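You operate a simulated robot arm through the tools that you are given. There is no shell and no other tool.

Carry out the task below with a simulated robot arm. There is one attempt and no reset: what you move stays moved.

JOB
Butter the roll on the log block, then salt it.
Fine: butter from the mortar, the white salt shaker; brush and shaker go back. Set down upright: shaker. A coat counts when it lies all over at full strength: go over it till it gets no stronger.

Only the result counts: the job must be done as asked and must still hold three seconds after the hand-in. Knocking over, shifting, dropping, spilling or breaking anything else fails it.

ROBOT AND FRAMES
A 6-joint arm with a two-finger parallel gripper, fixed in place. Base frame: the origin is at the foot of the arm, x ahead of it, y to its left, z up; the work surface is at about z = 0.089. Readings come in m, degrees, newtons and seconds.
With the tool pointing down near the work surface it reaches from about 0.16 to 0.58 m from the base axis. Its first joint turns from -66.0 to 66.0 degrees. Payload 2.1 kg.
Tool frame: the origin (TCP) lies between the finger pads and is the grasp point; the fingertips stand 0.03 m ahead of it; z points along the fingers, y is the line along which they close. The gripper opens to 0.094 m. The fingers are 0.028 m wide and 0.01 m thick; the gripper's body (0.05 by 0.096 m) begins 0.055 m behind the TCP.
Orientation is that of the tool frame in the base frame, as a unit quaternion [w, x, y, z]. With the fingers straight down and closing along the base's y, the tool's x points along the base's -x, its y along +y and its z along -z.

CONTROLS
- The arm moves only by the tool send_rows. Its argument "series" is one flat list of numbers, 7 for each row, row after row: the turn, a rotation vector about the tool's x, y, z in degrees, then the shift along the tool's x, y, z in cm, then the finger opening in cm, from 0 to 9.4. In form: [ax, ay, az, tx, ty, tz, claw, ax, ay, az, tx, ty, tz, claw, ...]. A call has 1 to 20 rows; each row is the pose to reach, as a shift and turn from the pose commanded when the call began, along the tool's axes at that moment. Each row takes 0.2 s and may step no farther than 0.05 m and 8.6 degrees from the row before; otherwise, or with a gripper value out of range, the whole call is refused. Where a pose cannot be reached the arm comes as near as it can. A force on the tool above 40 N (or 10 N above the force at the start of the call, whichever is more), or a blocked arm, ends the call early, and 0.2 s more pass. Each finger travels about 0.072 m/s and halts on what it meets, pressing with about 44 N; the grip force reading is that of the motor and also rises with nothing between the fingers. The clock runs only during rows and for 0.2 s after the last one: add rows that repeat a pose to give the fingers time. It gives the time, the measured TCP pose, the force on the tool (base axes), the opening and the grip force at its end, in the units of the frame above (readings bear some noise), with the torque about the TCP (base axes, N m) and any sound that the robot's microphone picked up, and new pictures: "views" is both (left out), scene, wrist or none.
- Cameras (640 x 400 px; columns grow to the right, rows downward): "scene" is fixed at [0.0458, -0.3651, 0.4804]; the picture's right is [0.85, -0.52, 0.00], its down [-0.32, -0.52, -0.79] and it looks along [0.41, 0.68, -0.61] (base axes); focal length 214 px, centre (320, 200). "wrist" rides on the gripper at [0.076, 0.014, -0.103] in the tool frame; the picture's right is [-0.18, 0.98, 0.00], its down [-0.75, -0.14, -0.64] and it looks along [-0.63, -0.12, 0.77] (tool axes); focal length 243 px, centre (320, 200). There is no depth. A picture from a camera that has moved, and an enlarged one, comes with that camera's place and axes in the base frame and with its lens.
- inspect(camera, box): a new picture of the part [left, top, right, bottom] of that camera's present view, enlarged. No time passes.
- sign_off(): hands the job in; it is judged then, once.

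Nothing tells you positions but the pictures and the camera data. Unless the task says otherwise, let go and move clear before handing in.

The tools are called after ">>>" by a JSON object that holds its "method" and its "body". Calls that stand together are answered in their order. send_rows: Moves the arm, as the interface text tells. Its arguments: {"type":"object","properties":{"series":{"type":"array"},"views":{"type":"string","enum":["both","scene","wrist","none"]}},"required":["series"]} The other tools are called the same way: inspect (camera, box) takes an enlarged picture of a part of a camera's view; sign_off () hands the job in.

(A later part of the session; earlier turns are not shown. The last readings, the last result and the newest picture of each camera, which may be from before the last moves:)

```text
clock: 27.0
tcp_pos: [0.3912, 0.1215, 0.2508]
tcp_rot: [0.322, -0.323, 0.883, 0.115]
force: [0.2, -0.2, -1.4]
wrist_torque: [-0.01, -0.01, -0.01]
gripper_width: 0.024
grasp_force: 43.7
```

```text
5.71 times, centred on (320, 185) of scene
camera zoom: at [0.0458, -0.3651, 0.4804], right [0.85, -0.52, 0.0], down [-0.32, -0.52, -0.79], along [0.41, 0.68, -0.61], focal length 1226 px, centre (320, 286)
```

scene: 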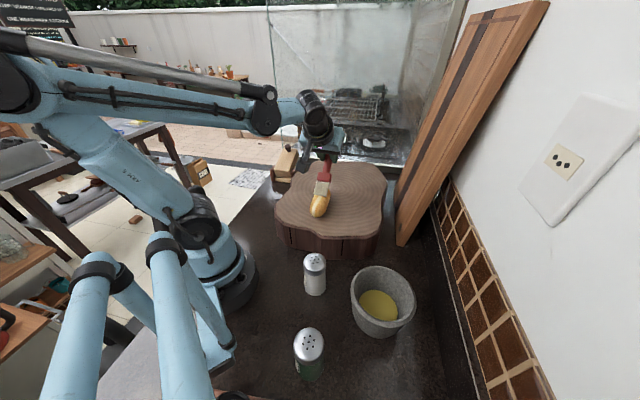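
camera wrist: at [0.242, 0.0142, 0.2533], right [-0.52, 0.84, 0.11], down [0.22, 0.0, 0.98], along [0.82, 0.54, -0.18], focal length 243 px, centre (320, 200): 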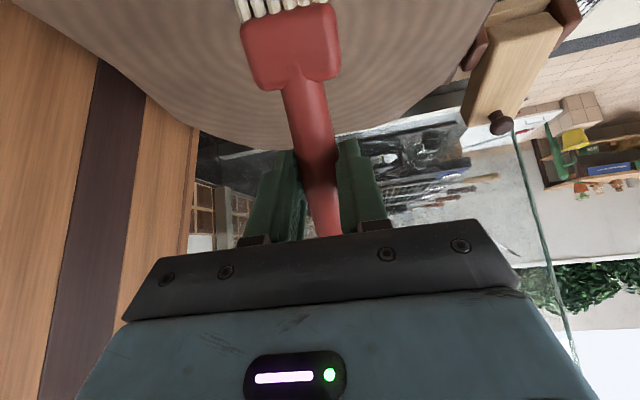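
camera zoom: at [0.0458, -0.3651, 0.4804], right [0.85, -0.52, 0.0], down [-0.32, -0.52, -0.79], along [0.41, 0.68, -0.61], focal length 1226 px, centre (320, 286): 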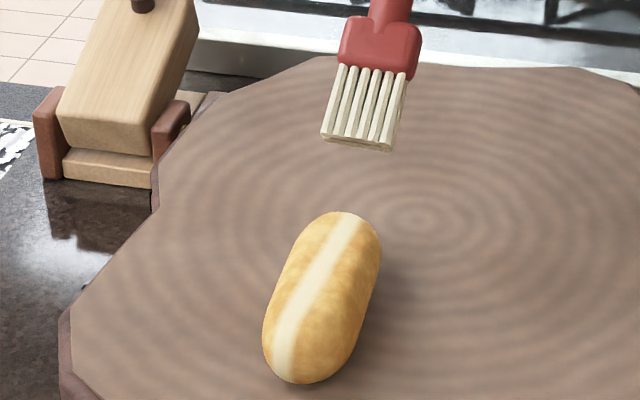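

No clear mark yet. I zoom in tightly on the roll and bristles to compare colour.

>>> {"method": "inspect", "body": {"camera": "scene", "box": [308, 180, 334, 218]}}

>>> {"method": "inspect", "body": {"camera": "scene", "box": [312, 150, 338, 180]}}

```text
10.53 times, centred on (321, 199) of scene
camera zoom: at [0.0458, -0.3651, 0.4804], right [0.85, -0.52, 0.0], down [-0.32, -0.52, -0.79], along [0.41, 0.68, -0.61], focal length 2258 px, centre (310, 210)
```

zoom: 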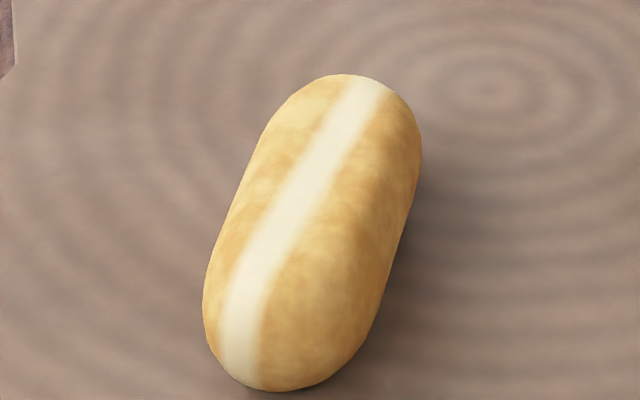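

```text
13.33 times, centred on (325, 165) of scene
camera zoom: at [0.0458, -0.3651, 0.4804], right [0.85, -0.52, 0.0], down [-0.32, -0.52, -0.79], along [0.41, 0.68, -0.61], focal length 2860 px, centre (253, 667)
```

zoom: 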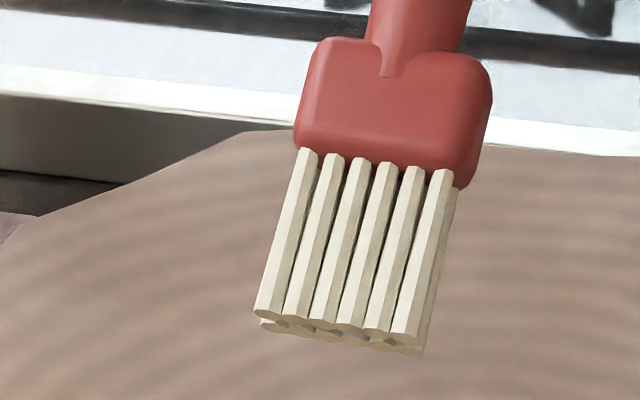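

Nothing is visible on roll or bristles yet. I try one very light stroke along the roll's top, from its near end to its far end, just at the contact height, and look again.

>>> {"method": "send_rows", "body": {"series": [0, 0, 0, 3.83, 0, -3.22, 0.5, 0, 0, 0, 7.61, 0, -6.39, 0.5, 0, 0, 0, 9.22, 0, -4.48, 0.5, 0, 0, 0, 9.62, 0, -3.99, 0.5, 0, 0, 0, 8.86, 0, -3.35, 0.5, 0, 0, 0, 8.09, 0, -2.71, 0.5, 0, 0, 0, 7.33, 0, -2.06, 0.5, 0, 0, 0, 6.56, 0, -1.42, 0.5], "views": "none"}}

>>> {"method": "inspect", "body": {"camera": "scene", "box": [295, 150, 347, 220]}}

```text
clock: 28.8
tcp_pos: [0.3461, 0.0829, 0.2201]
tcp_rot: [0.321, -0.323, 0.883, 0.115]
force: [0.1, -0.5, -1.0]
wrist_torque: [0.0, 0.0, -0.04]
gripper_width: 0.0241
grasp_force: 44.4
```

```text
5.71 times, centred on (321, 185) of scene
camera zoom: at [0.0458, -0.3651, 0.4804], right [0.85, -0.52, 0.0], down [-0.32, -0.52, -0.79], along [0.41, 0.68, -0.61], focal length 1226 px, centre (314, 286)
```

zoom: 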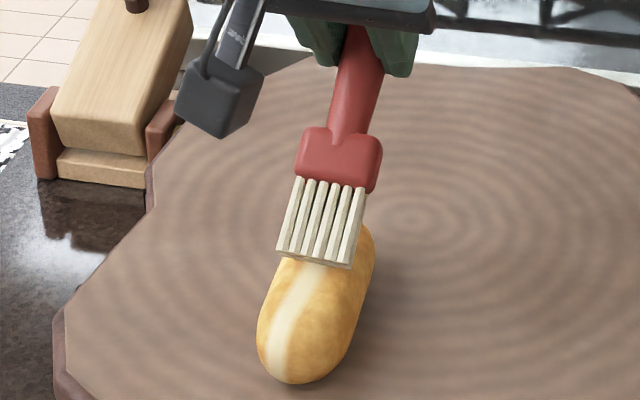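

With no contact there's no mark. The torque reading of the dip also shows that the force acted at the fingers, not the bristles: a fingertip had touched the mortar rim, so the bristles likely never reached the butter. I'll go back and dip again with a steeper brush (65°), so the hand stays above the rim.

>>> {"method": "send_rows", "body": {"series": [0, 0, 0, -1.03, 0, -1.23, 0.5, 0, 0, 0, -2.06, 0, -2.45, 0.5, 4.28, 0, 5.1, -0.8, -3.4, -3.51, 0.5, 8.56, 0, 10.2, 0.74, -6.64, -4.8, 0.5, 12.84, 0, 15.3, 2.56, -9.67, -6.33, 0.5, 17.12, 0, 20.39, 4.61, -12.45, -8.05, 0.5, 21.4, 0, 25.49, 6.9, -14.95, -9.97, 0.5, 25.68, 0, 30.59, 9.39, -17.12, -12.06, 0.5, 29.96, 0, 35.69, 12.07, -18.95, -14.31, 0.5, 34.24, 0, 40.79, 14.88, -20.42, -16.67, 0.5, 38.52, 0, 45.89, 17.83, -21.48, -19.15, 0.5, 38.52, 0, 45.89, 17.83, -21.48, -19.15, 0.5], "views": "both"}}

```text
clock: 31.4
tcp_pos: [0.2865, -0.2463, 0.2564]
tcp_rot: [0.339, 0.162, 0.925, -0.062]
force: [-0.4, -0.4, -0.5]
wrist_torque: [-0.03, -0.01, 0.02]
gripper_width: 0.0243
grasp_force: 44.1
camera wrist: at [0.1745, -0.1913, 0.2863], right [0.47, 0.88, 0.11], down [0.1, -0.18, 0.98], along [0.88, -0.45, -0.18], focal length 243 px, centre (320, 200)
```

scene: 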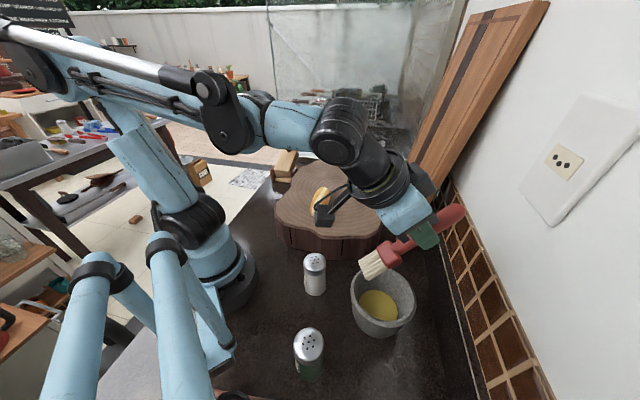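
wrist: 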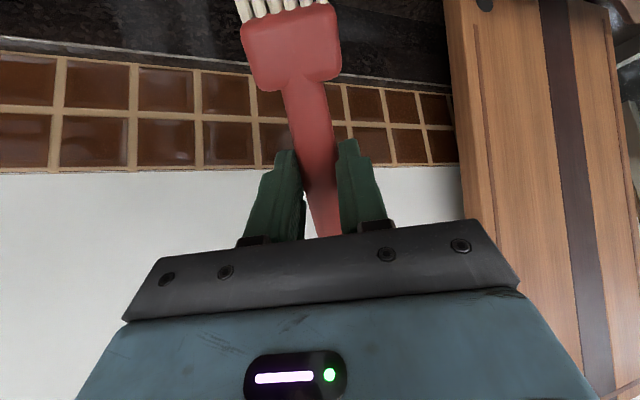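

Over the mortar again. Now I tilt to 65° pitch.

>>> {"method": "send_rows", "body": {"series": [0, -8.4, 0, 0, 0, 0, 0.5, 0, -16.8, 0, 0, 0, 0, 0.5, 0, -25, 0, 0, 0, 0, 0.5, 0, -25, 0, 0, 0, 0, 0.5], "views": "scene"}}

>>> {"method": "inspect", "body": {"camera": "scene", "box": [290, 190, 470, 350]}}

```text
clock: 32.4
tcp_pos: [0.2868, -0.2464, 0.2545]
tcp_rot: [0.532, 0.144, 0.829, -0.095]
force: [-0.4, 0.3, -0.5]
wrist_torque: [-0.02, -0.02, -0.05]
gripper_width: 0.024
grasp_force: 44.3
```

scene: 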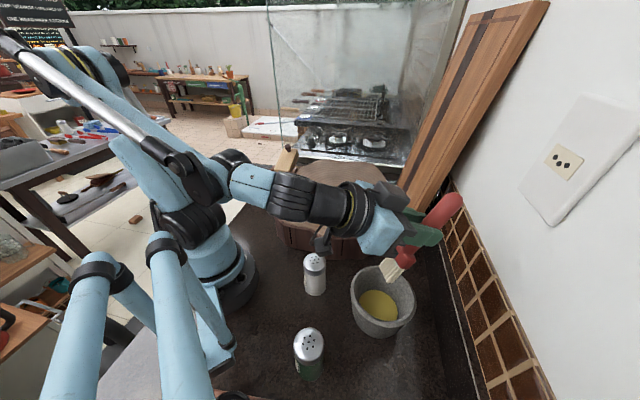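

```text
2.50 times, centred on (380, 270) of scene
camera zoom: at [0.0458, -0.3651, 0.4804], right [0.85, -0.52, 0.0], down [-0.32, -0.52, -0.79], along [0.41, 0.68, -0.61], focal length 536 px, centre (170, 25)
```

zoom: 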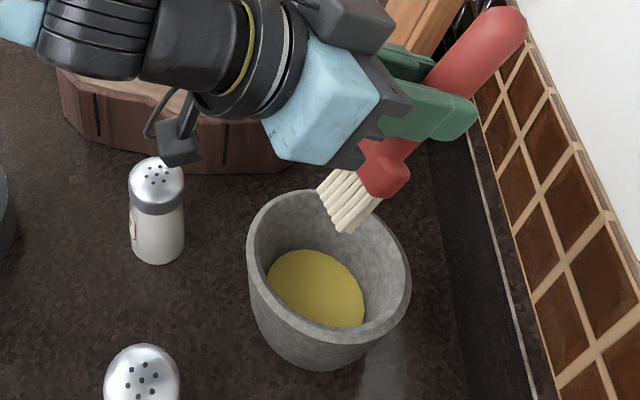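

The bristles are aligned above the butter. I descend 8.6 cm first, then check forces and view.

>>> {"method": "send_rows", "body": {"series": [0, 0, 0, 2.6, 0, 1.21, 0.5, 0, 0, 0, 5.2, 0, 2.43, 0.5, 0, 0, 0, 7.79, 0, 3.64, 0.5, 0, 0, 0, 7.79, 0, 3.64, 0.5], "views": "scene"}}

>>> {"method": "inspect", "body": {"camera": "scene", "box": [290, 210, 450, 350]}}

```text
clock: 33.4
tcp_pos: [0.2868, -0.2487, 0.1682]
tcp_rot: [0.53, 0.144, 0.83, -0.094]
force: [0.5, -0.3, -0.9]
wrist_torque: [0.0, 0.01, -0.01]
gripper_width: 0.0239
grasp_force: 44.2
```

scene: 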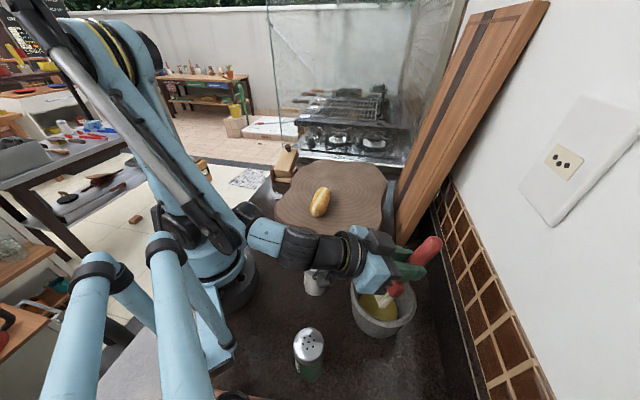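

```text
2.86 times, centred on (370, 280) of scene
camera zoom: at [0.0458, -0.3651, 0.4804], right [0.85, -0.52, 0.0], down [-0.32, -0.52, -0.79], along [0.41, 0.68, -0.61], focal length 613 px, centre (177, -29)
```

zoom: 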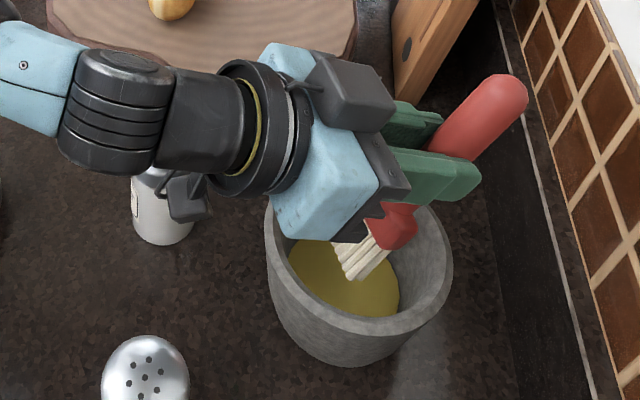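

Clearance looks good. I lower 2.5 cm more and read the forces.

>>> {"method": "send_rows", "body": {"series": [0, 0, 0, 1.13, 0, 0.53, 0.5, 0, 0, 0, 2.27, 0, 1.06, 0.5, 0, 0, 0, 2.27, 0, 1.06, 0.5], "views": "scene"}}

>>> {"method": "inspect", "body": {"camera": "scene", "box": [330, 230, 430, 350]}}

```text
clock: 34.2
tcp_pos: [0.2868, -0.2486, 0.1431]
tcp_rot: [0.531, 0.144, 0.83, -0.095]
force: [0.5, 0.2, -0.8]
wrist_torque: [0.02, -0.02, -0.01]
gripper_width: 0.0242
grasp_force: 44.3
```

scene: 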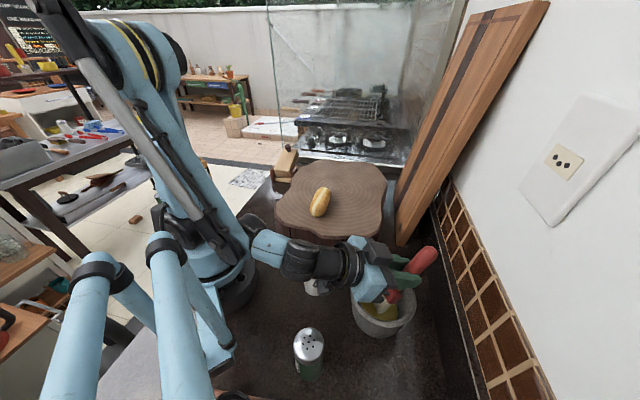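

```text
3.33 times, centred on (380, 290) of scene
camera zoom: at [0.0458, -0.3651, 0.4804], right [0.85, -0.52, 0.0], down [-0.32, -0.52, -0.79], along [0.41, 0.68, -0.61], focal length 715 px, centre (120, -100)
```

zoom: 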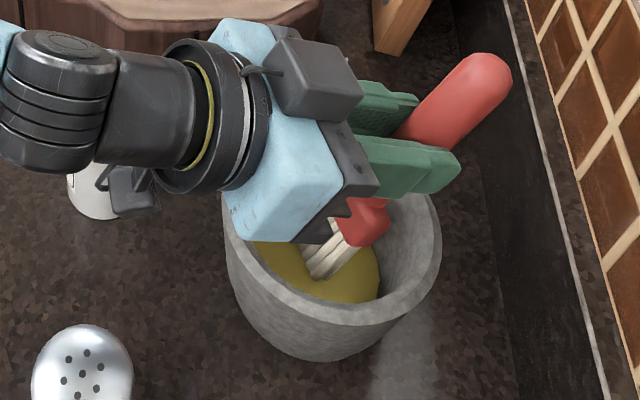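

No contact yet, and the hand is clear of the rim. I continue down in two 5 mm steps.

>>> {"method": "send_rows", "body": {"series": [0, 0, 0, 0.45, 0, 0.21, 0.5, 0, 0, 0, 0.45, 0, 0.21, 0.5], "views": "none"}}

>>> {"method": "inspect", "body": {"camera": "scene", "box": [330, 230, 430, 350]}}

```text
clock: 34.8
tcp_pos: [0.2872, -0.2484, 0.1369]
tcp_rot: [0.53, 0.145, 0.83, -0.096]
force: [-0.7, -0.8, -1.5]
wrist_torque: [-0.02, 0.01, 0.02]
gripper_width: 0.0241
grasp_force: 44.6
```

```text
3.33 times, centred on (380, 290) of scene
camera zoom: at [0.0458, -0.3651, 0.4804], right [0.85, -0.52, 0.0], down [-0.32, -0.52, -0.79], along [0.41, 0.68, -0.61], focal length 715 px, centre (120, -100)
```

zoom: 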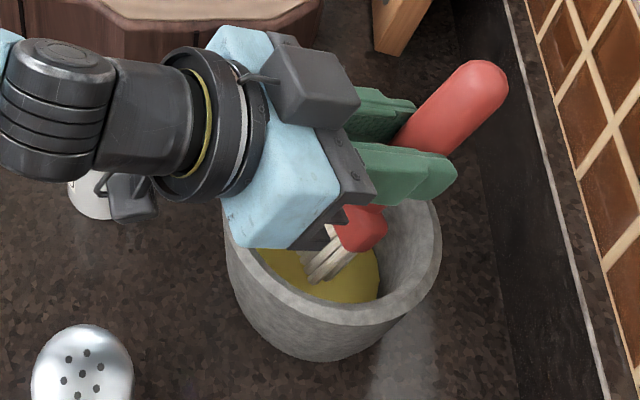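

Still no contact. Another 5 mm, then a further check.

>>> {"method": "send_rows", "body": {"series": [0, 0, 0, 0.45, 0, 0.21, 0.5, 0, 0, 0, 0.45, 0, 0.21, 0.5], "views": "none"}}

>>> {"method": "inspect", "body": {"camera": "scene", "box": [350, 260, 410, 340]}}

```text
clock: 35.4
tcp_pos: [0.2865, -0.2485, 0.1333]
tcp_rot: [0.53, 0.144, 0.831, -0.095]
force: [0.9, -0.1, -0.6]
wrist_torque: [0.0, 0.01, 0.02]
gripper_width: 0.0239
grasp_force: 43.4
```

```text
5.00 times, centred on (380, 300) of scene
camera zoom: at [0.0458, -0.3651, 0.4804], right [0.85, -0.52, 0.0], down [-0.32, -0.52, -0.79], along [0.41, 0.68, -0.61], focal length 1072 px, centre (20, -300)
```

zoom: 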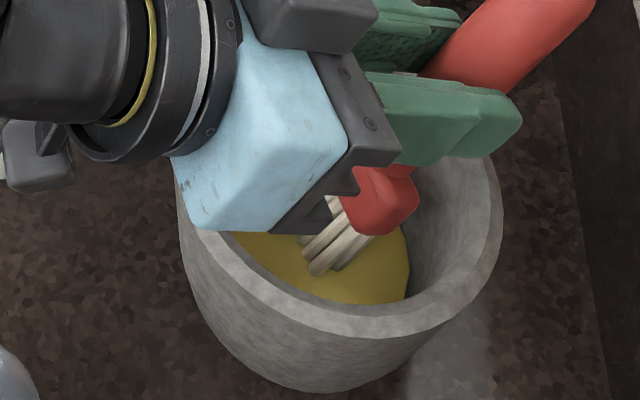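

The visible bristles are now cut off by the butter surface, so they are about 6 mm in. I go 5 mm deeper, swirl gently sideways and hold a second.

>>> {"method": "send_rows", "body": {"series": [0, 0, 0, 0.23, 0, 0.1, 0.5, 0, 0, 0, 0.45, 0, 0.21, 0.5, 0, 0, 0, 0.45, 0.4, 0.21, 0.5, 0, 0, 0, 0.45, 0.0, 0.21, 0.5, 0, 0, 0, 0.45, -0.4, 0.21, 0.5, 0, 0, 0, 0.45, 0, 0.21, 0.5, 0, 0, 0, 0.45, 0, 0.21, 0.5], "views": "none"}}

>>> {"method": "inspect", "body": {"camera": "scene", "box": [350, 260, 410, 340]}}

```text
clock: 37.0
tcp_pos: [0.2852, -0.248, 0.1291]
tcp_rot: [0.53, 0.144, 0.83, -0.095]
force: [3.2, -0.4, 16.0]
wrist_torque: [-0.14, 0.01, -0.01]
gripper_width: 0.0243
grasp_force: 43.9
```

```text
5.00 times, centred on (380, 300) of scene
camera zoom: at [0.0457, -0.3651, 0.4804], right [0.85, -0.52, 0.0], down [-0.32, -0.52, -0.79], along [0.41, 0.68, -0.61], focal length 1072 px, centre (20, -300)
```

zoom: 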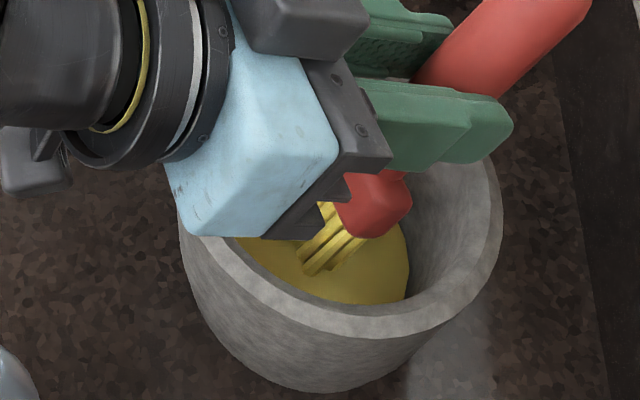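

The bristles turned yellow, so the brush is loaded. I lift straight out, then level the tool back to the 40° painting pitch.

>>> {"method": "send_rows", "body": {"series": [0, 0, 0, -0.45, 0, -0.21, 0.5, 0, 0, 0, -2.7, 0, -1.26, 0.5, 0, 0, 0, -5.6, 0, -2.61, 0.5, 0, 0, 0, -8.5, 0, -3.97, 0.5, 0, 0, 0, -11.23, 0, -5.24, 0.5, 0, 8.4, 0, -11.23, 0, -5.24, 0.5, 0, 16.8, 0, -11.23, 0, -5.24, 0.5, 0, 25, 0, -11.23, 0, -5.24, 0.5, 0, 25, 0, -11.23, 0, -5.24, 0.5], "views": "scene"}}

>>> {"method": "inspect", "body": {"camera": "scene", "box": [330, 220, 450, 350]}}

```text
clock: 39.0
tcp_pos: [0.2853, -0.2478, 0.2527]
tcp_rot: [0.337, 0.161, 0.925, -0.061]
force: [-0.3, 0.3, 0.1]
wrist_torque: [0.0, -0.03, -0.01]
gripper_width: 0.0243
grasp_force: 43.9
```

scene: 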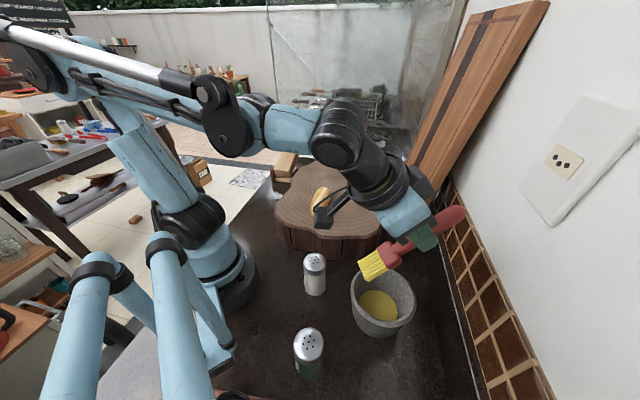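

```text
3.08 times, centred on (390, 285) of scene
camera zoom: at [0.0458, -0.3651, 0.4804], right [0.85, -0.52, 0.0], down [-0.32, -0.52, -0.79], along [0.41, 0.68, -0.61], focal length 660 px, centre (105, -62)
```

zoom: 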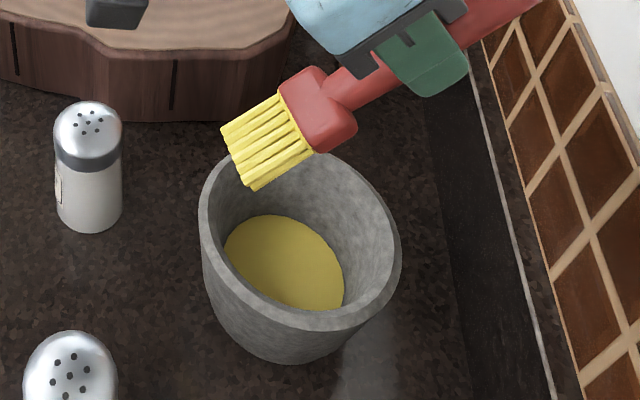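

The whole bristle head is yellow with butter. I swing to the start of the stroke above the roll's near end.

>>> {"method": "send_rows", "body": {"series": [-4.28, 0, -5.1, -0.42, 3.76, 0.35, 0.5, -8.56, 0, -10.2, -0.54, 7.47, 0.46, 0.5, -12.84, 0, -15.3, -0.38, 11.14, 0.32, 0.5, -17.12, 0, -20.39, 0.07, 14.69, -0.06, 0.5, -21.4, 0, -25.49, 0.77, 18.11, -0.65, 0.5, -25.68, 0, -30.59, 1.73, 21.36, -1.45, 0.5, -29.96, 0, -35.69, 2.91, 24.41, -2.44, 0.5, -34.24, 0, -40.79, 4.3, 27.23, -3.61, 0.5, -38.52, 0, -45.89, 5.88, 29.8, -4.94, 0.5, -38.52, 0, -45.89, 5.88, 29.8, -4.94, 0.5], "views": "scene"}}

>>> {"method": "inspect", "body": {"camera": "scene", "box": [285, 150, 355, 230]}}

```text
clock: 41.2
tcp_pos: [0.3137, 0.0584, 0.2507]
tcp_rot: [0.321, -0.323, 0.883, 0.115]
force: [-0.7, 0.1, 0.6]
wrist_torque: [-0.01, 0.0, 0.0]
gripper_width: 0.0239
grasp_force: 44.0
```

scene: 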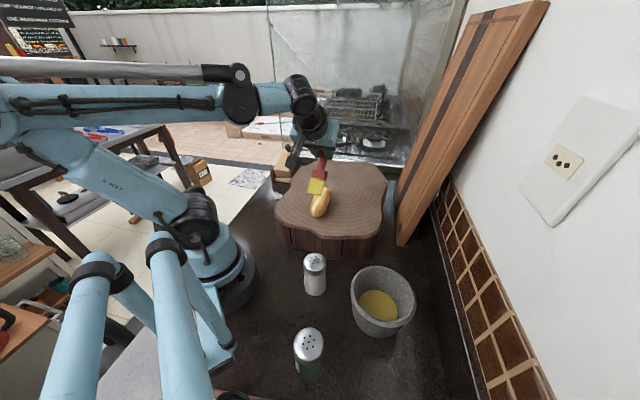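

```text
5.00 times, centred on (320, 190) of scene
camera zoom: at [0.0458, -0.3651, 0.4804], right [0.85, -0.52, 0.0], down [-0.32, -0.52, -0.79], along [0.41, 0.68, -0.61], focal length 1072 px, centre (320, 250)
```

zoom: 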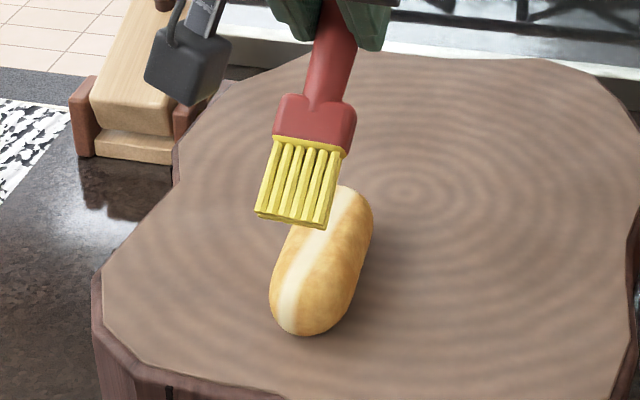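

The loaded bristles are above the near end. I lower to contact height and make one light stroke to the far end.

>>> {"method": "send_rows", "body": {"series": [0, 0, 0, 0.96, 0, 1.15, 0.5, 0, 0, 0, 1.99, 0, 2.37, 0.5, 0, 0, 0, 1.23, 0, 3.01, 0.5, 0, 0, 0, 0.46, 0, 3.66, 0.5, 0, 0, 0, -0.31, 0, 4.3, 0.5, 0, 0, 0, -1.07, 0, 4.94, 0.5], "views": "none"}}

>>> {"method": "inspect", "body": {"camera": "scene", "box": [285, 150, 355, 230]}}

```text
clock: 42.6
tcp_pos: [0.3459, 0.0855, 0.2186]
tcp_rot: [0.322, -0.323, 0.882, 0.115]
force: [0.0, -0.7, -1.2]
wrist_torque: [0.03, -0.02, 0.01]
gripper_width: 0.0243
grasp_force: 43.8
```

```text
5.00 times, centred on (320, 190) of scene
camera zoom: at [0.0458, -0.3651, 0.4804], right [0.85, -0.52, 0.0], down [-0.32, -0.52, -0.79], along [0.41, 0.68, -0.61], focal length 1072 px, centre (320, 250)
```

zoom: 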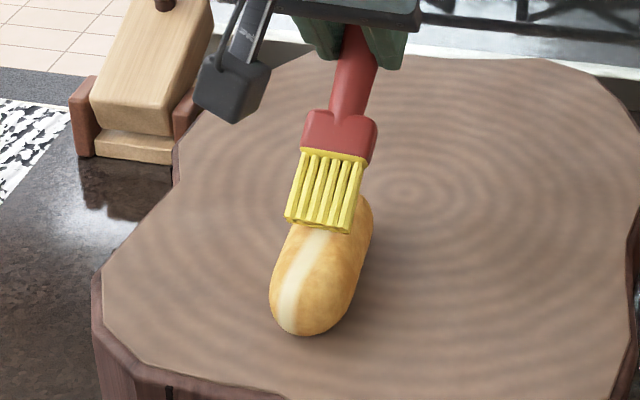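

Still no touch and no coat; the brush must have tipped slightly in the grip earlier. I lower 2 mm at the centre and check the force.

>>> {"method": "send_rows", "body": {"series": [0, 0, 0, 0.13, 0, 0.15, 0.5, 0, 0, 0, 0.13, 0, 0.15, 0.5], "views": "none"}}

```text
clock: 43.2
tcp_pos: [0.344, 0.0852, 0.2173]
tcp_rot: [0.321, -0.322, 0.883, 0.115]
force: [-0.3, 0.0, 0.3]
wrist_torque: [0.01, 0.05, -0.02]
gripper_width: 0.0244
grasp_force: 43.8
```

>>> {"method": "send_rows", "body": {"series": [0, 0, 0, 0.13, 0, 0.15, 0.5, 0, 0, 0, 0.13, 0, 0.15, 0.5], "views": "none"}}

```text
clock: 43.8
tcp_pos: [0.3443, 0.0842, 0.2158]
tcp_rot: [0.322, -0.322, 0.883, 0.114]
force: [-0.2, -0.3, -0.7]
wrist_torque: [-0.01, -0.03, -0.02]
gripper_width: 0.0241
grasp_force: 44.1
```

Still no contact at z≈0.216. I go another 2 mm down and look closely.

>>> {"method": "send_rows", "body": {"series": [0, 0, 0, 0.13, 0, 0.15, 0.5, 0, 0, 0, 0.13, 0, 0.15, 0.5], "views": "none"}}

>>> {"method": "inspect", "body": {"camera": "scene", "box": [300, 165, 340, 220]}}

```text
clock: 44.4
tcp_pos: [0.3445, 0.0851, 0.2128]
tcp_rot: [0.322, -0.323, 0.883, 0.114]
force: [0.0, 1.7, 10.8]
wrist_torque: [-0.38, 0.31, 0.0]
gripper_width: 0.0241
grasp_force: 44.2
```

```text
7.27 times, centred on (320, 192) of scene
camera zoom: at [0.0457, -0.3651, 0.4804], right [0.85, -0.52, 0.0], down [-0.32, -0.52, -0.79], along [0.41, 0.68, -0.61], focal length 1560 px, centre (320, 254)
```

zoom: 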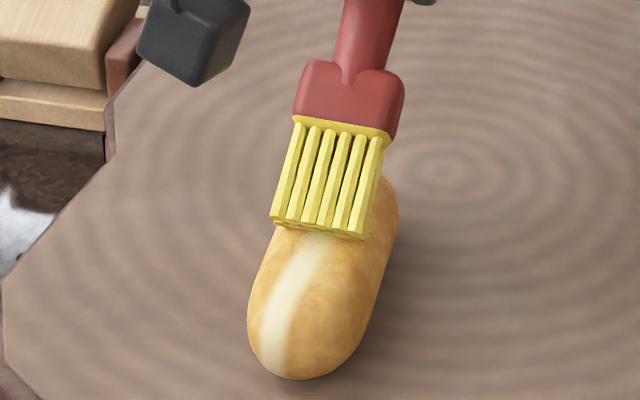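

Contact at z≈0.213 with 11 N. I ease up half a millimetre and drag 2 cm toward the handle side, then check whether the coat appears and the roll stays put.

>>> {"method": "send_rows", "body": {"series": [0, 0, 0, -0.03, 0, -0.04, 0.5, 0, 0, 0, -0.41, 0, 0.28, 0.5, 0, 0, 0, -0.8, 0, 0.6, 0.5, 0, 0, 0, -1.18, 0, 0.93, 0.5, 0, 0, 0, -1.56, 0, 1.25, 0.5], "views": "none"}}

>>> {"method": "inspect", "body": {"camera": "scene", "box": [300, 165, 340, 220]}}

```text
clock: 45.6
tcp_pos: [0.3607, 0.0991, 0.2138]
tcp_rot: [0.321, -0.322, 0.883, 0.115]
force: [-0.5, 0.0, -0.6]
wrist_torque: [-0.02, -0.02, 0.02]
gripper_width: 0.0241
grasp_force: 43.8
```

```text
7.27 times, centred on (320, 192) of scene
camera zoom: at [0.0458, -0.3651, 0.4804], right [0.85, -0.52, 0.0], down [-0.32, -0.52, -0.79], along [0.41, 0.68, -0.61], focal length 1560 px, centre (320, 254)
```

zoom: 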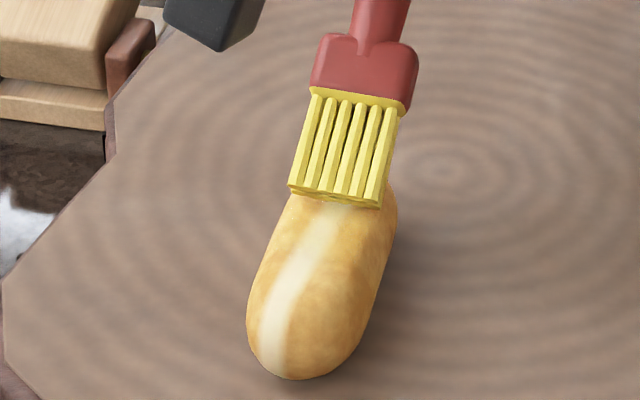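

>>> {"method": "inspect", "body": {"camera": "scene", "box": [308, 183, 334, 218]}}

```text
11.43 times, centred on (321, 200) of scene
camera zoom: at [0.0458, -0.3651, 0.4804], right [0.85, -0.52, 0.0], down [-0.32, -0.52, -0.79], along [0.41, 0.68, -0.61], focal length 2451 px, centre (309, 194)
```

zoom: 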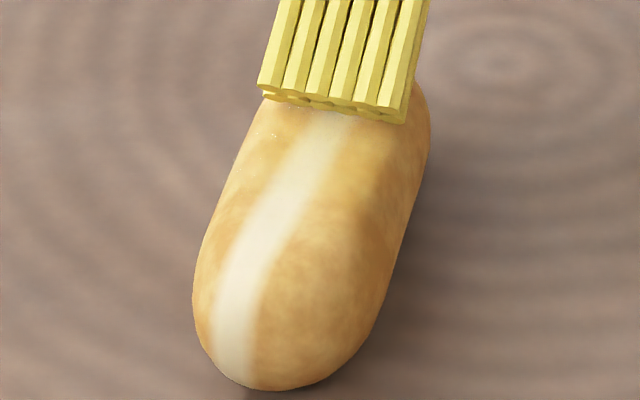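

There's perhaps a faint tint near the middle. I continue in contact to the far end, then lift away to see properly.

>>> {"method": "send_rows", "body": {"series": [0, 0, 0, 0.06, 0, 0.08, 0.5, 0, 0, 0, -0.31, 0, 0.4, 0.5, 0, 0, 0, -0.7, 0, 0.72, 0.5, 0, 0, 0, -1.08, 0, 1.04, 0.5, 0, 0, 0, -1.46, 0, 1.37, 0.5, 0, 0, 0, -3.0, 0, -1.4, 0.5, 0, 0, 0, -5.0, 0, -1.8, 0.5], "views": "none"}}

>>> {"method": "inspect", "body": {"camera": "scene", "box": [305, 170, 340, 220]}}

```text
clock: 47.2
tcp_pos: [0.3809, 0.1134, 0.26]
tcp_rot: [0.321, -0.322, 0.883, 0.115]
force: [0.1, 0.7, -0.9]
wrist_torque: [0.0, -0.04, 0.03]
gripper_width: 0.0241
grasp_force: 44.2
```

```text
8.00 times, centred on (322, 195) of scene
camera zoom: at [0.0457, -0.3651, 0.4804], right [0.85, -0.52, 0.0], down [-0.32, -0.52, -0.79], along [0.41, 0.68, -0.61], focal length 1716 px, centre (300, 240)
```

zoom: 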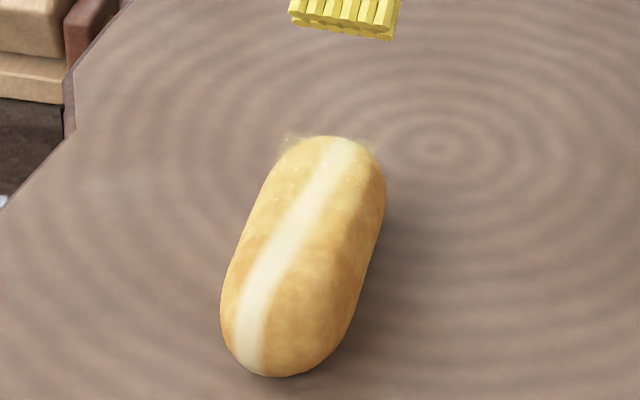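

A faint butter film appeared on the far half, so contact strokes work but each one adds only a little. I now do a full-length stroke that follows the roll's curved ends.

>>> {"method": "send_rows", "body": {"series": [0, 0, 0, 3.19, 0, -2.68, 0.5, 0, 0, 0, 7.01, 0, -4.05, 0.5, 0, 0, 0, 8.03, 0, -2.82, 0.5, 0, 0, 0, 9.32, 0, -1.29, 0.5, 0, 0, 0, 8.81, 0, -1.13, 0.5, 0, 0, 0, 8.08, 0, -0.75, 0.5, 0, 0, 0, 7.31, 0, -0.11, 0.5, 0, 0, 0, 6.54, 0, 0.53, 0.5], "views": "none"}}

>>> {"method": "inspect", "body": {"camera": "scene", "box": [305, 170, 340, 220]}}

```text
clock: 49.0
tcp_pos: [0.3453, 0.0862, 0.2127]
tcp_rot: [0.322, -0.323, 0.883, 0.115]
force: [-0.4, 0.1, -0.6]
wrist_torque: [0.01, 0.03, -0.01]
gripper_width: 0.0242
grasp_force: 44.6
```

```text
8.00 times, centred on (322, 195) of scene
camera zoom: at [0.0458, -0.3651, 0.4804], right [0.85, -0.52, 0.0], down [-0.32, -0.52, -0.79], along [0.41, 0.68, -0.61], focal length 1716 px, centre (300, 240)
```

zoom: 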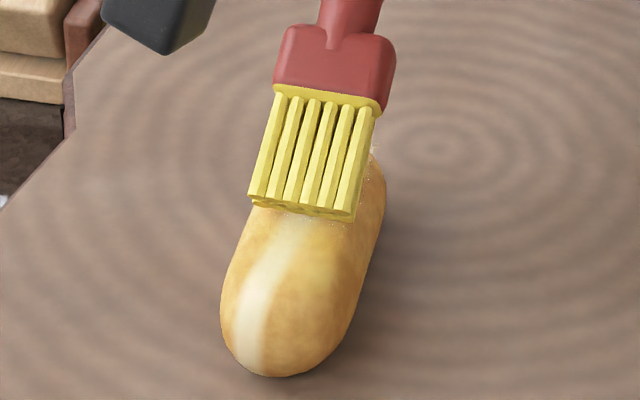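

The film spreads near the bristle tips. I finish this stroke to the far end and lift to view.

>>> {"method": "send_rows", "body": {"series": [0, 0, 0, -0.76, 0, 0.64, 0.5, 0, 0, 0, -1.53, 0, 1.28, 0.5, 0, 0, 0, -2.3, 0, 1.93, 0.5, 0, 0, 0, -2.73, 0, 2.34, 0.5, 0, 0, 0, -3.09, 0, 2.85, 0.5, 0, 0, 0, -3.4, 0, 3.41, 0.5, 0, 0, 0, -3.53, 0, 3.89, 0.5, 0, 0, 0, -5.07, 0, 2.67, 0.5, 0, 0, 0, -7.25, 0, 0.07, 0.5], "views": "none"}}

>>> {"method": "inspect", "body": {"camera": "scene", "box": [305, 170, 340, 220]}}

```text
clock: 51.0
tcp_pos: [0.3892, 0.1215, 0.2592]
tcp_rot: [0.321, -0.322, 0.883, 0.114]
force: [0.0, 0.0, -0.9]
wrist_torque: [-0.01, -0.01, 0.02]
gripper_width: 0.0244
grasp_force: 44.6
```

```text
8.00 times, centred on (322, 195) of scene
camera zoom: at [0.0458, -0.3651, 0.4804], right [0.85, -0.52, 0.0], down [-0.32, -0.52, -0.79], along [0.41, 0.68, -0.61], focal length 1716 px, centre (300, 240)
```

zoom: 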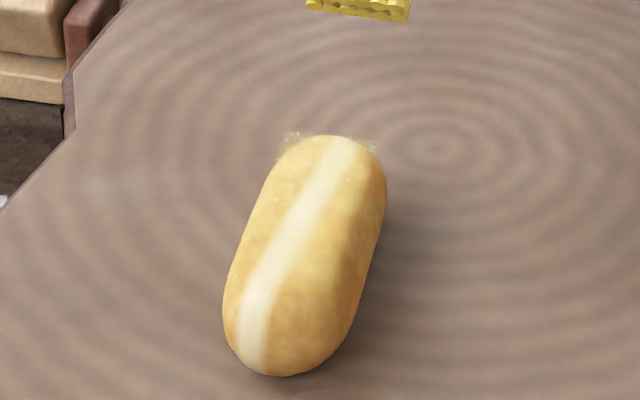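

The film is a patch over the roll's top and gets stronger with each pass, even just hovering at touch height. I now sweep back and forth over the whole length.

>>> {"method": "send_rows", "body": {"series": [0, 0, 0, 3.14, 0, -2.64, 0.5, 0, 0, 0, 7.11, 0, -4.12, 0.5, 0, 0, 0, 10.13, 0, -3.64, 0.5, 0, 0, 0, 10.9, 0, -2.72, 0.5, 0, 0, 0, 10.31, 0, -2.33, 0.5, 0, 0, 0, 9.62, 0, -1.91, 0.5, 0, 0, 0, 8.82, 0, -1.31, 0.5, 0, 0, 0, 8.06, 0, -0.66, 0.5, 0, 0, 0, 7.29, 0, -0.02, 0.5, 0, 0, 0, 6.52, 0, 0.62, 0.5, 0, 0, 0, 5.76, 0, 1.27, 0.5, 0, 0, 0, 4.99, 0, 1.91, 0.5, 0, 0, 0, 4.3, 0, 2.62, 0.5, 0, 0, 0, 3.81, 0, 3.3, 0.5, 0, 0, 0, 3.47, 0, 3.83, 0.5, 0, 0, 0, 3.81, 0, 3.3, 0.5, 0, 0, 0, 4.3, 0, 2.62, 0.5, 0, 0, 0, 4.99, 0, 1.91, 0.5, 0, 0, 0, 5.76, 0, 1.27, 0.5, 0, 0, 0, 6.52, 0, 0.62, 0.5], "views": "none"}}

>>> {"method": "inspect", "body": {"camera": "scene", "box": [305, 170, 340, 220]}}

```text
clock: 55.2
tcp_pos: [0.3536, 0.0909, 0.214]
tcp_rot: [0.322, -0.323, 0.883, 0.114]
force: [-0.1, 0.0, 0.2]
wrist_torque: [0.01, 0.02, 0.01]
gripper_width: 0.0243
grasp_force: 43.8
```

```text
8.00 times, centred on (322, 195) of scene
camera zoom: at [0.0458, -0.3651, 0.4804], right [0.85, -0.52, 0.0], down [-0.32, -0.52, -0.79], along [0.41, 0.68, -0.61], focal length 1716 px, centre (300, 240)
```

zoom: 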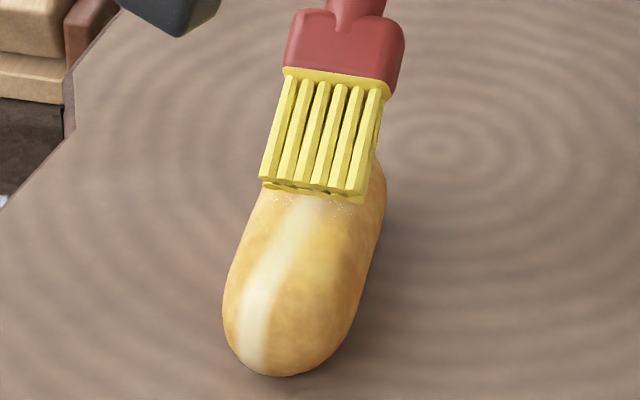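

The near third is still bare, so the bristles pass too high there. I move to the near end and feel for contact.

>>> {"method": "send_rows", "body": {"series": [0, 0, 0, 0.77, 0, -0.64, 0.5, 0, 0, 0, 1.53, 0, -1.29, 0.5, 0, 0, 0, 2.3, 0, -1.93, 0.5, 0, 0, 0, 3.06, 0, -2.57, 0.5, 0, 0, 0, 3.26, 0, -2.34, 0.5, 0, 0, 0, 3.39, 0, -2.18, 0.5, 0, 0, 0, 3.39, 0, -2.18, 0.5], "views": "none"}}

>>> {"method": "inspect", "body": {"camera": "scene", "box": [305, 170, 340, 220]}}

```text
clock: 56.8
tcp_pos: [0.3209, 0.0676, 0.2088]
tcp_rot: [0.321, -0.323, 0.883, 0.114]
force: [-1.3, -0.4, -0.1]
wrist_torque: [-0.09, 0.06, -0.02]
gripper_width: 0.0243
grasp_force: 44.5
```

```text
8.00 times, centred on (322, 195) of scene
camera zoom: at [0.0458, -0.3651, 0.4804], right [0.85, -0.52, 0.0], down [-0.32, -0.52, -0.79], along [0.41, 0.68, -0.61], focal length 1716 px, centre (300, 240)
```

zoom: 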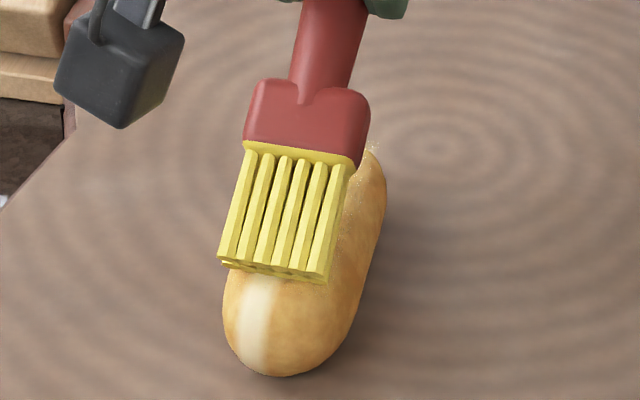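

The camera mainly shows the roll's near end cap, and the bristles there were about 3 mm too high. I sweep again with a profile that follows the measured contact heights more closely.

>>> {"method": "send_rows", "body": {"series": [0, 0, 0, 0.51, 0, -0.17, 0.5, 0, 0, 0, 0, 0, 0, 0.5, 0, 0, 0, -0.51, 0, 0.17, 0.5, 0, 0, 0, -0.98, 0, 0.38, 0.5, 0, 0, 0, -1.42, 0, 0.64, 0.5, 0, 0, 0, -1.82, 0, 0.94, 0.5, 0, 0, 0, -2.36, 0, 1.39, 0.5, 0, 0, 0, -2.89, 0, 1.84, 0.5, 0, 0, 0, -3.43, 0, 2.29, 0.5, 0, 0, 0, -3.97, 0, 2.74, 0.5], "views": "none"}}

>>> {"method": "inspect", "body": {"camera": "scene", "box": [305, 170, 340, 220]}}

```text
clock: 59.0
tcp_pos: [0.3576, 0.0953, 0.2126]
tcp_rot: [0.321, -0.323, 0.883, 0.115]
force: [-0.2, 0.6, -0.6]
wrist_torque: [0.0, -0.02, -0.03]
gripper_width: 0.0242
grasp_force: 44.2
```

```text
8.00 times, centred on (322, 195) of scene
camera zoom: at [0.0458, -0.3651, 0.4804], right [0.85, -0.52, 0.0], down [-0.32, -0.52, -0.79], along [0.41, 0.68, -0.61], focal length 1716 px, centre (300, 240)
```

zoom: 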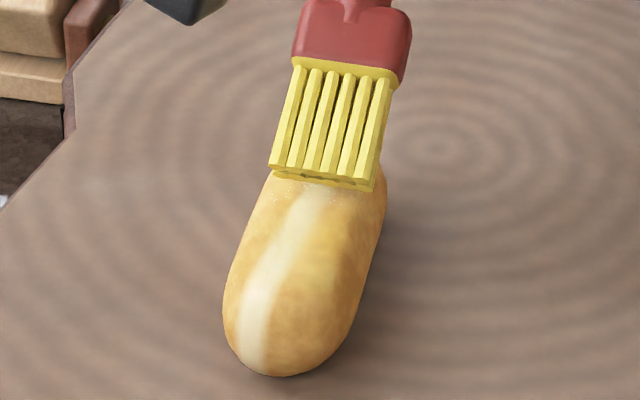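

I need a proper top view of the coat. I lift, tilt the tool back and shift sideways so the wrist camera looks straight down on the roll.

>>> {"method": "send_rows", "body": {"series": [0, 0, 0, -1.93, 0, -2.3, 0.5, 0, 7.86, 0, -1.67, 1.29, -2.52, 0.5, 0, 15.71, 0, -1.4, 2.57, -2.74, 0.5, 0, 23.57, 0, -1.14, 3.86, -2.96, 0.5, 0, 31.43, 0, -0.88, 5.14, -3.18, 0.5, 0, 39.29, 0, -0.62, 6.43, -3.4, 0.5, 0, 47.14, 0, -0.35, 7.71, -3.62, 0.5, 0, 55, 0, -0.09, 9.0, -3.84, 0.5, 0, 55, 0, -0.09, 9.0, -3.84, 0.5], "views": "both"}}

>>> {"method": "inspect", "body": {"camera": "wrist", "box": [80, 0, 300, 180]}}

```text
clock: 61.0
tcp_pos: [0.2836, 0.152, 0.242]
tcp_rot: [-0.123, -0.339, 0.932, -0.049]
force: [0.0, 0.3, 0.0]
wrist_torque: [-0.02, 0.0, 0.0]
gripper_width: 0.0238
grasp_force: 44.0
camera wrist: at [0.238, 0.1322, 0.3626], right [-0.5, 0.87, -0.05], down [0.78, 0.47, 0.42], along [0.39, 0.17, -0.9], focal length 243 px, centre (320, 200)
```

scene: 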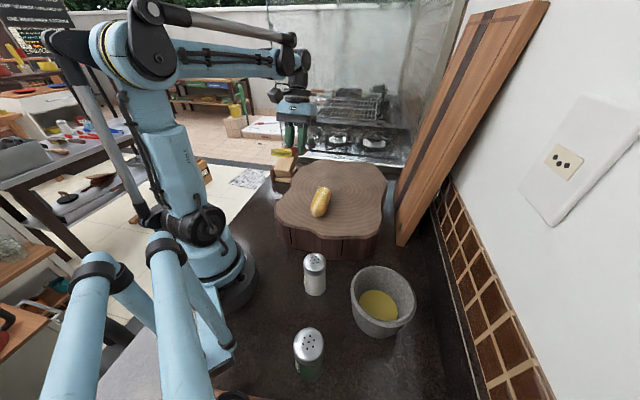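
wrist: 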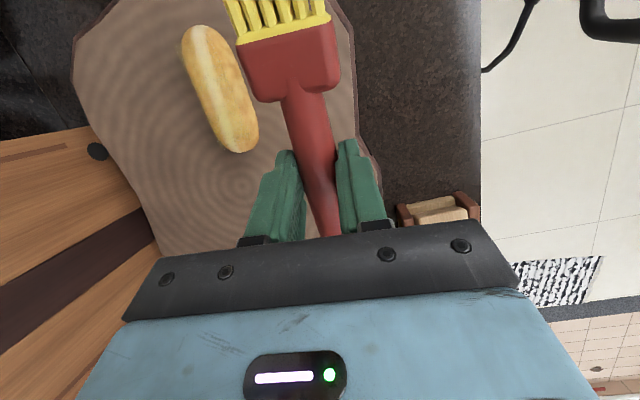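

```text
2.22 times, centred on (190, 90) of wrist
camera zoom: at [0.238, 0.1322, 0.3626], right [-0.5, 0.87, -0.05], down [0.78, 0.47, 0.42], along [0.39, 0.17, -0.9], focal length 539 px, centre (609, 444)
```

zoom: 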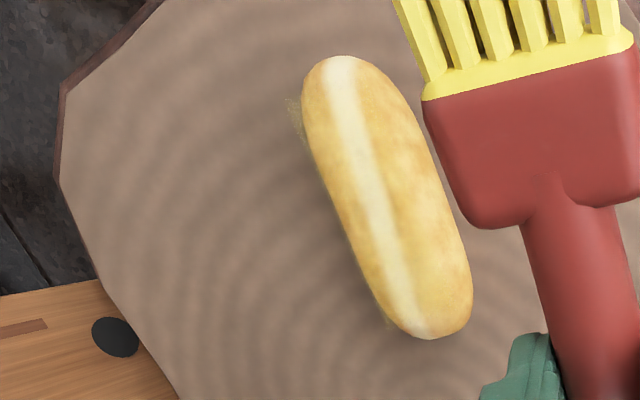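

The roll shows a light yellow film. I zoom further to judge coverage and the faint specks at its edges.

>>> {"method": "inspect", "body": {"camera": "wrist", "box": [165, 15, 265, 165]}}

>>> {"method": "inspect", "body": {"camera": "scene", "box": [308, 183, 334, 218]}}

```text
2.67 times, centred on (215, 90) of wrist
camera zoom: at [0.238, 0.1322, 0.3626], right [-0.5, 0.87, -0.05], down [0.78, 0.47, 0.42], along [0.39, 0.17, -0.9], focal length 647 px, centre (600, 493)
```

zoom: 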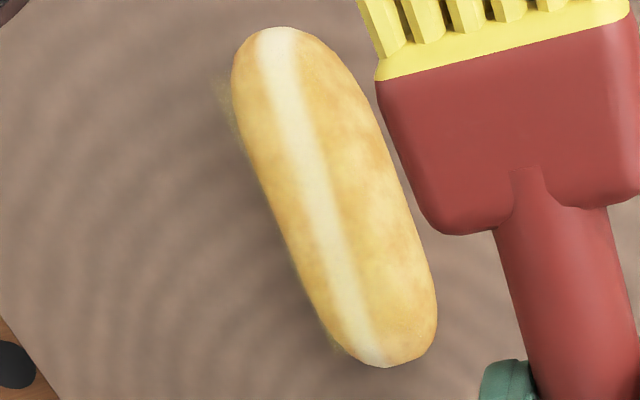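

```text
11.43 times, centred on (321, 200) of scene
camera zoom: at [0.0458, -0.3651, 0.4804], right [0.85, -0.52, 0.0], down [-0.32, -0.52, -0.79], along [0.41, 0.68, -0.61], focal length 2451 px, centre (309, 194)
```

zoom: 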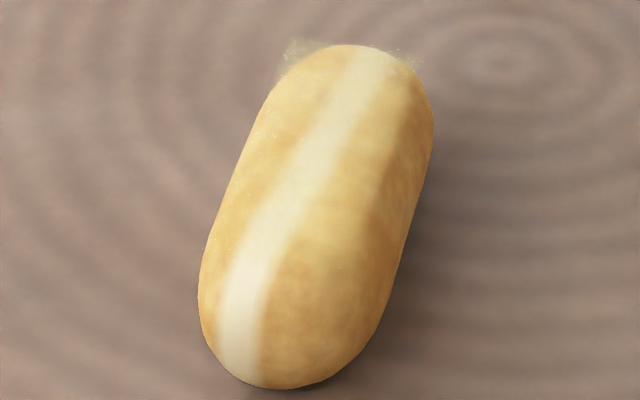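

The film is a rectangular patch over the top (about 9 × 3.6 cm), evenly present but still weak, and the roll axis is nearer 45°. I return to the painting pose with the brush turned 5° to match, and find the contact height at the centre.

>>> {"method": "send_rows", "body": {"series": [0, -7.86, 0, -0.1, -1.24, -0.18, 0.5, 0, -15.71, 0, -0.21, -2.49, -0.35, 0.5, 0, -23.57, 0, -0.32, -3.73, -0.53, 0.5, 0, -31.43, 0, -0.42, -4.97, -0.7, 0.5, 0, -39.29, 0, -0.53, -6.21, -0.88, 0.5, 0, -47.14, 0, -0.63, -7.46, -1.05, 0.5, 0, -55, 0, -0.74, -8.7, -1.23, 0.5, 0, -55, 0, -0.74, -8.7, -1.23, 0.5], "views": "none"}}

>>> {"method": "send_rows", "body": {"series": [-1.54, 0, -1.84, 0.96, 0, 1.15, 0.5, -3.09, 0, -3.68, 1.93, 0, 2.3, 0.5, -3.09, 0, -3.68, 2.12, 0, 2.53, 0.5, -3.09, 0, -3.68, 2.12, 0, 2.53, 0.5], "views": "scene"}}

>>> {"method": "inspect", "body": {"camera": "scene", "box": [305, 170, 340, 220]}}

```text
clock: 62.8
tcp_pos: [0.3471, 0.0897, 0.2525]
tcp_rot: [0.323, -0.322, 0.883, 0.114]
force: [0.4, 0.0, 0.0]
wrist_torque: [0.01, -0.01, 0.0]
gripper_width: 0.0236
grasp_force: 44.0
```

```text
clock: 63.8
tcp_pos: [0.3473, 0.0908, 0.22]
tcp_rot: [0.316, -0.36, 0.868, 0.128]
force: [0.4, 0.9, 0.4]
wrist_torque: [0.01, -0.03, -0.01]
gripper_width: 0.0236
grasp_force: 44.3
```

scene: 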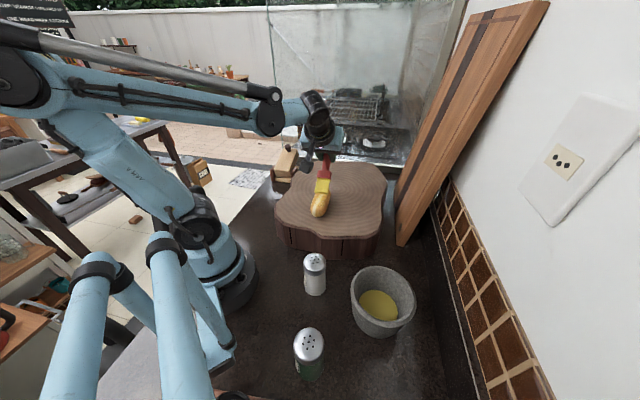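

```text
8.00 times, centred on (322, 195) of scene
camera zoom: at [0.0458, -0.3651, 0.4804], right [0.85, -0.52, 0.0], down [-0.32, -0.52, -0.79], along [0.41, 0.68, -0.61], focal length 1716 px, centre (300, 240)
```

zoom: 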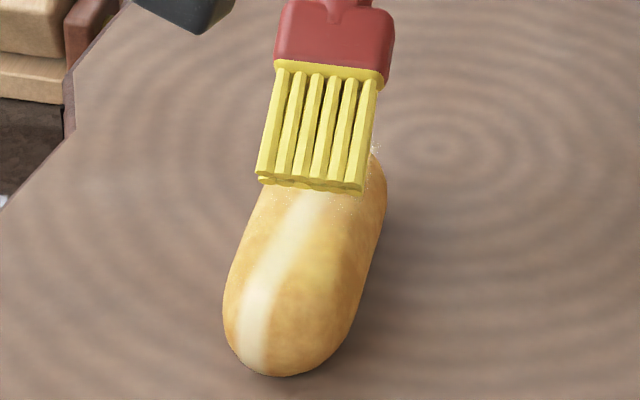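

The brush hovers centred over the roll. I shift 3 mm sideways and lower to find the touch height.

>>> {"method": "send_rows", "body": {"series": [0, 0, 0, 0.39, -0.3, 0.46, 0.5, 0, 0, 0, 0.51, -0.3, 0.61, 0.5, 0, 0, 0, 0.51, -0.3, 0.61, 0.5], "views": "none"}}

```text
clock: 64.6
tcp_pos: [0.3473, 0.0881, 0.2106]
tcp_rot: [0.317, -0.36, 0.868, 0.128]
force: [0.6, -0.4, 0.1]
wrist_torque: [-0.04, 0.01, -0.02]
gripper_width: 0.024
grasp_force: 43.6
```

>>> {"method": "send_rows", "body": {"series": [0, 0, 0, 0.1, 0, 0.11, 0.5, 0, 0, 0, 0.1, 0, 0.11, 0.5], "views": "none"}}

```text
clock: 65.2
tcp_pos: [0.3481, 0.0883, 0.2109]
tcp_rot: [0.316, -0.36, 0.868, 0.128]
force: [-0.6, 0.8, -0.1]
wrist_torque: [0.01, 0.0, 0.0]
gripper_width: 0.0237
grasp_force: 44.0
```

>>> {"method": "send_rows", "body": {"series": [0, 0, 0, 0.1, 0, 0.11, 0.5, 0, 0, 0, 0.1, 0, 0.11, 0.5], "views": "none"}}

>>> {"method": "inspect", "body": {"camera": "scene", "box": [305, 170, 340, 220]}}

```text
clock: 65.8
tcp_pos: [0.3488, 0.0888, 0.2096]
tcp_rot: [0.317, -0.36, 0.868, 0.128]
force: [0.5, 0.0, -0.6]
wrist_torque: [0.03, -0.04, 0.0]
gripper_width: 0.0235
grasp_force: 43.8
```

```text
8.00 times, centred on (322, 195) of scene
camera zoom: at [0.0458, -0.3651, 0.4804], right [0.85, -0.52, 0.0], down [-0.32, -0.52, -0.79], along [0.41, 0.68, -0.61], focal length 1716 px, centre (300, 240)
```

zoom: 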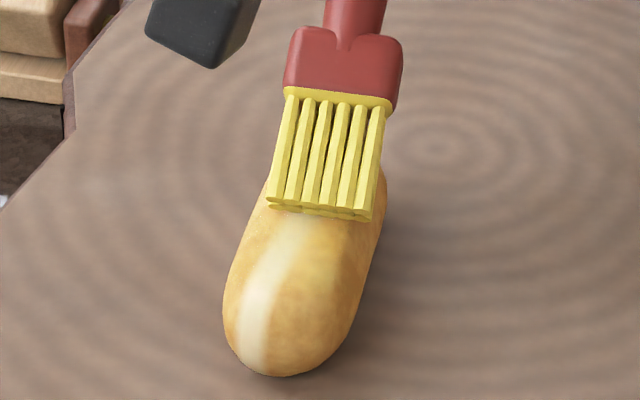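

>>> {"method": "send_rows", "body": {"series": [0, 0, 0, 0.1, 0, 0.11, 0.5, 0, 0, 0, 0.1, 0, 0.11, 0.5], "views": "none"}}

```text
clock: 66.4
tcp_pos: [0.349, 0.0876, 0.2072]
tcp_rot: [0.317, -0.359, 0.869, 0.128]
force: [0.4, -0.4, 6.1]
wrist_torque: [-0.37, 0.28, 0.0]
gripper_width: 0.024
grasp_force: 43.5
```

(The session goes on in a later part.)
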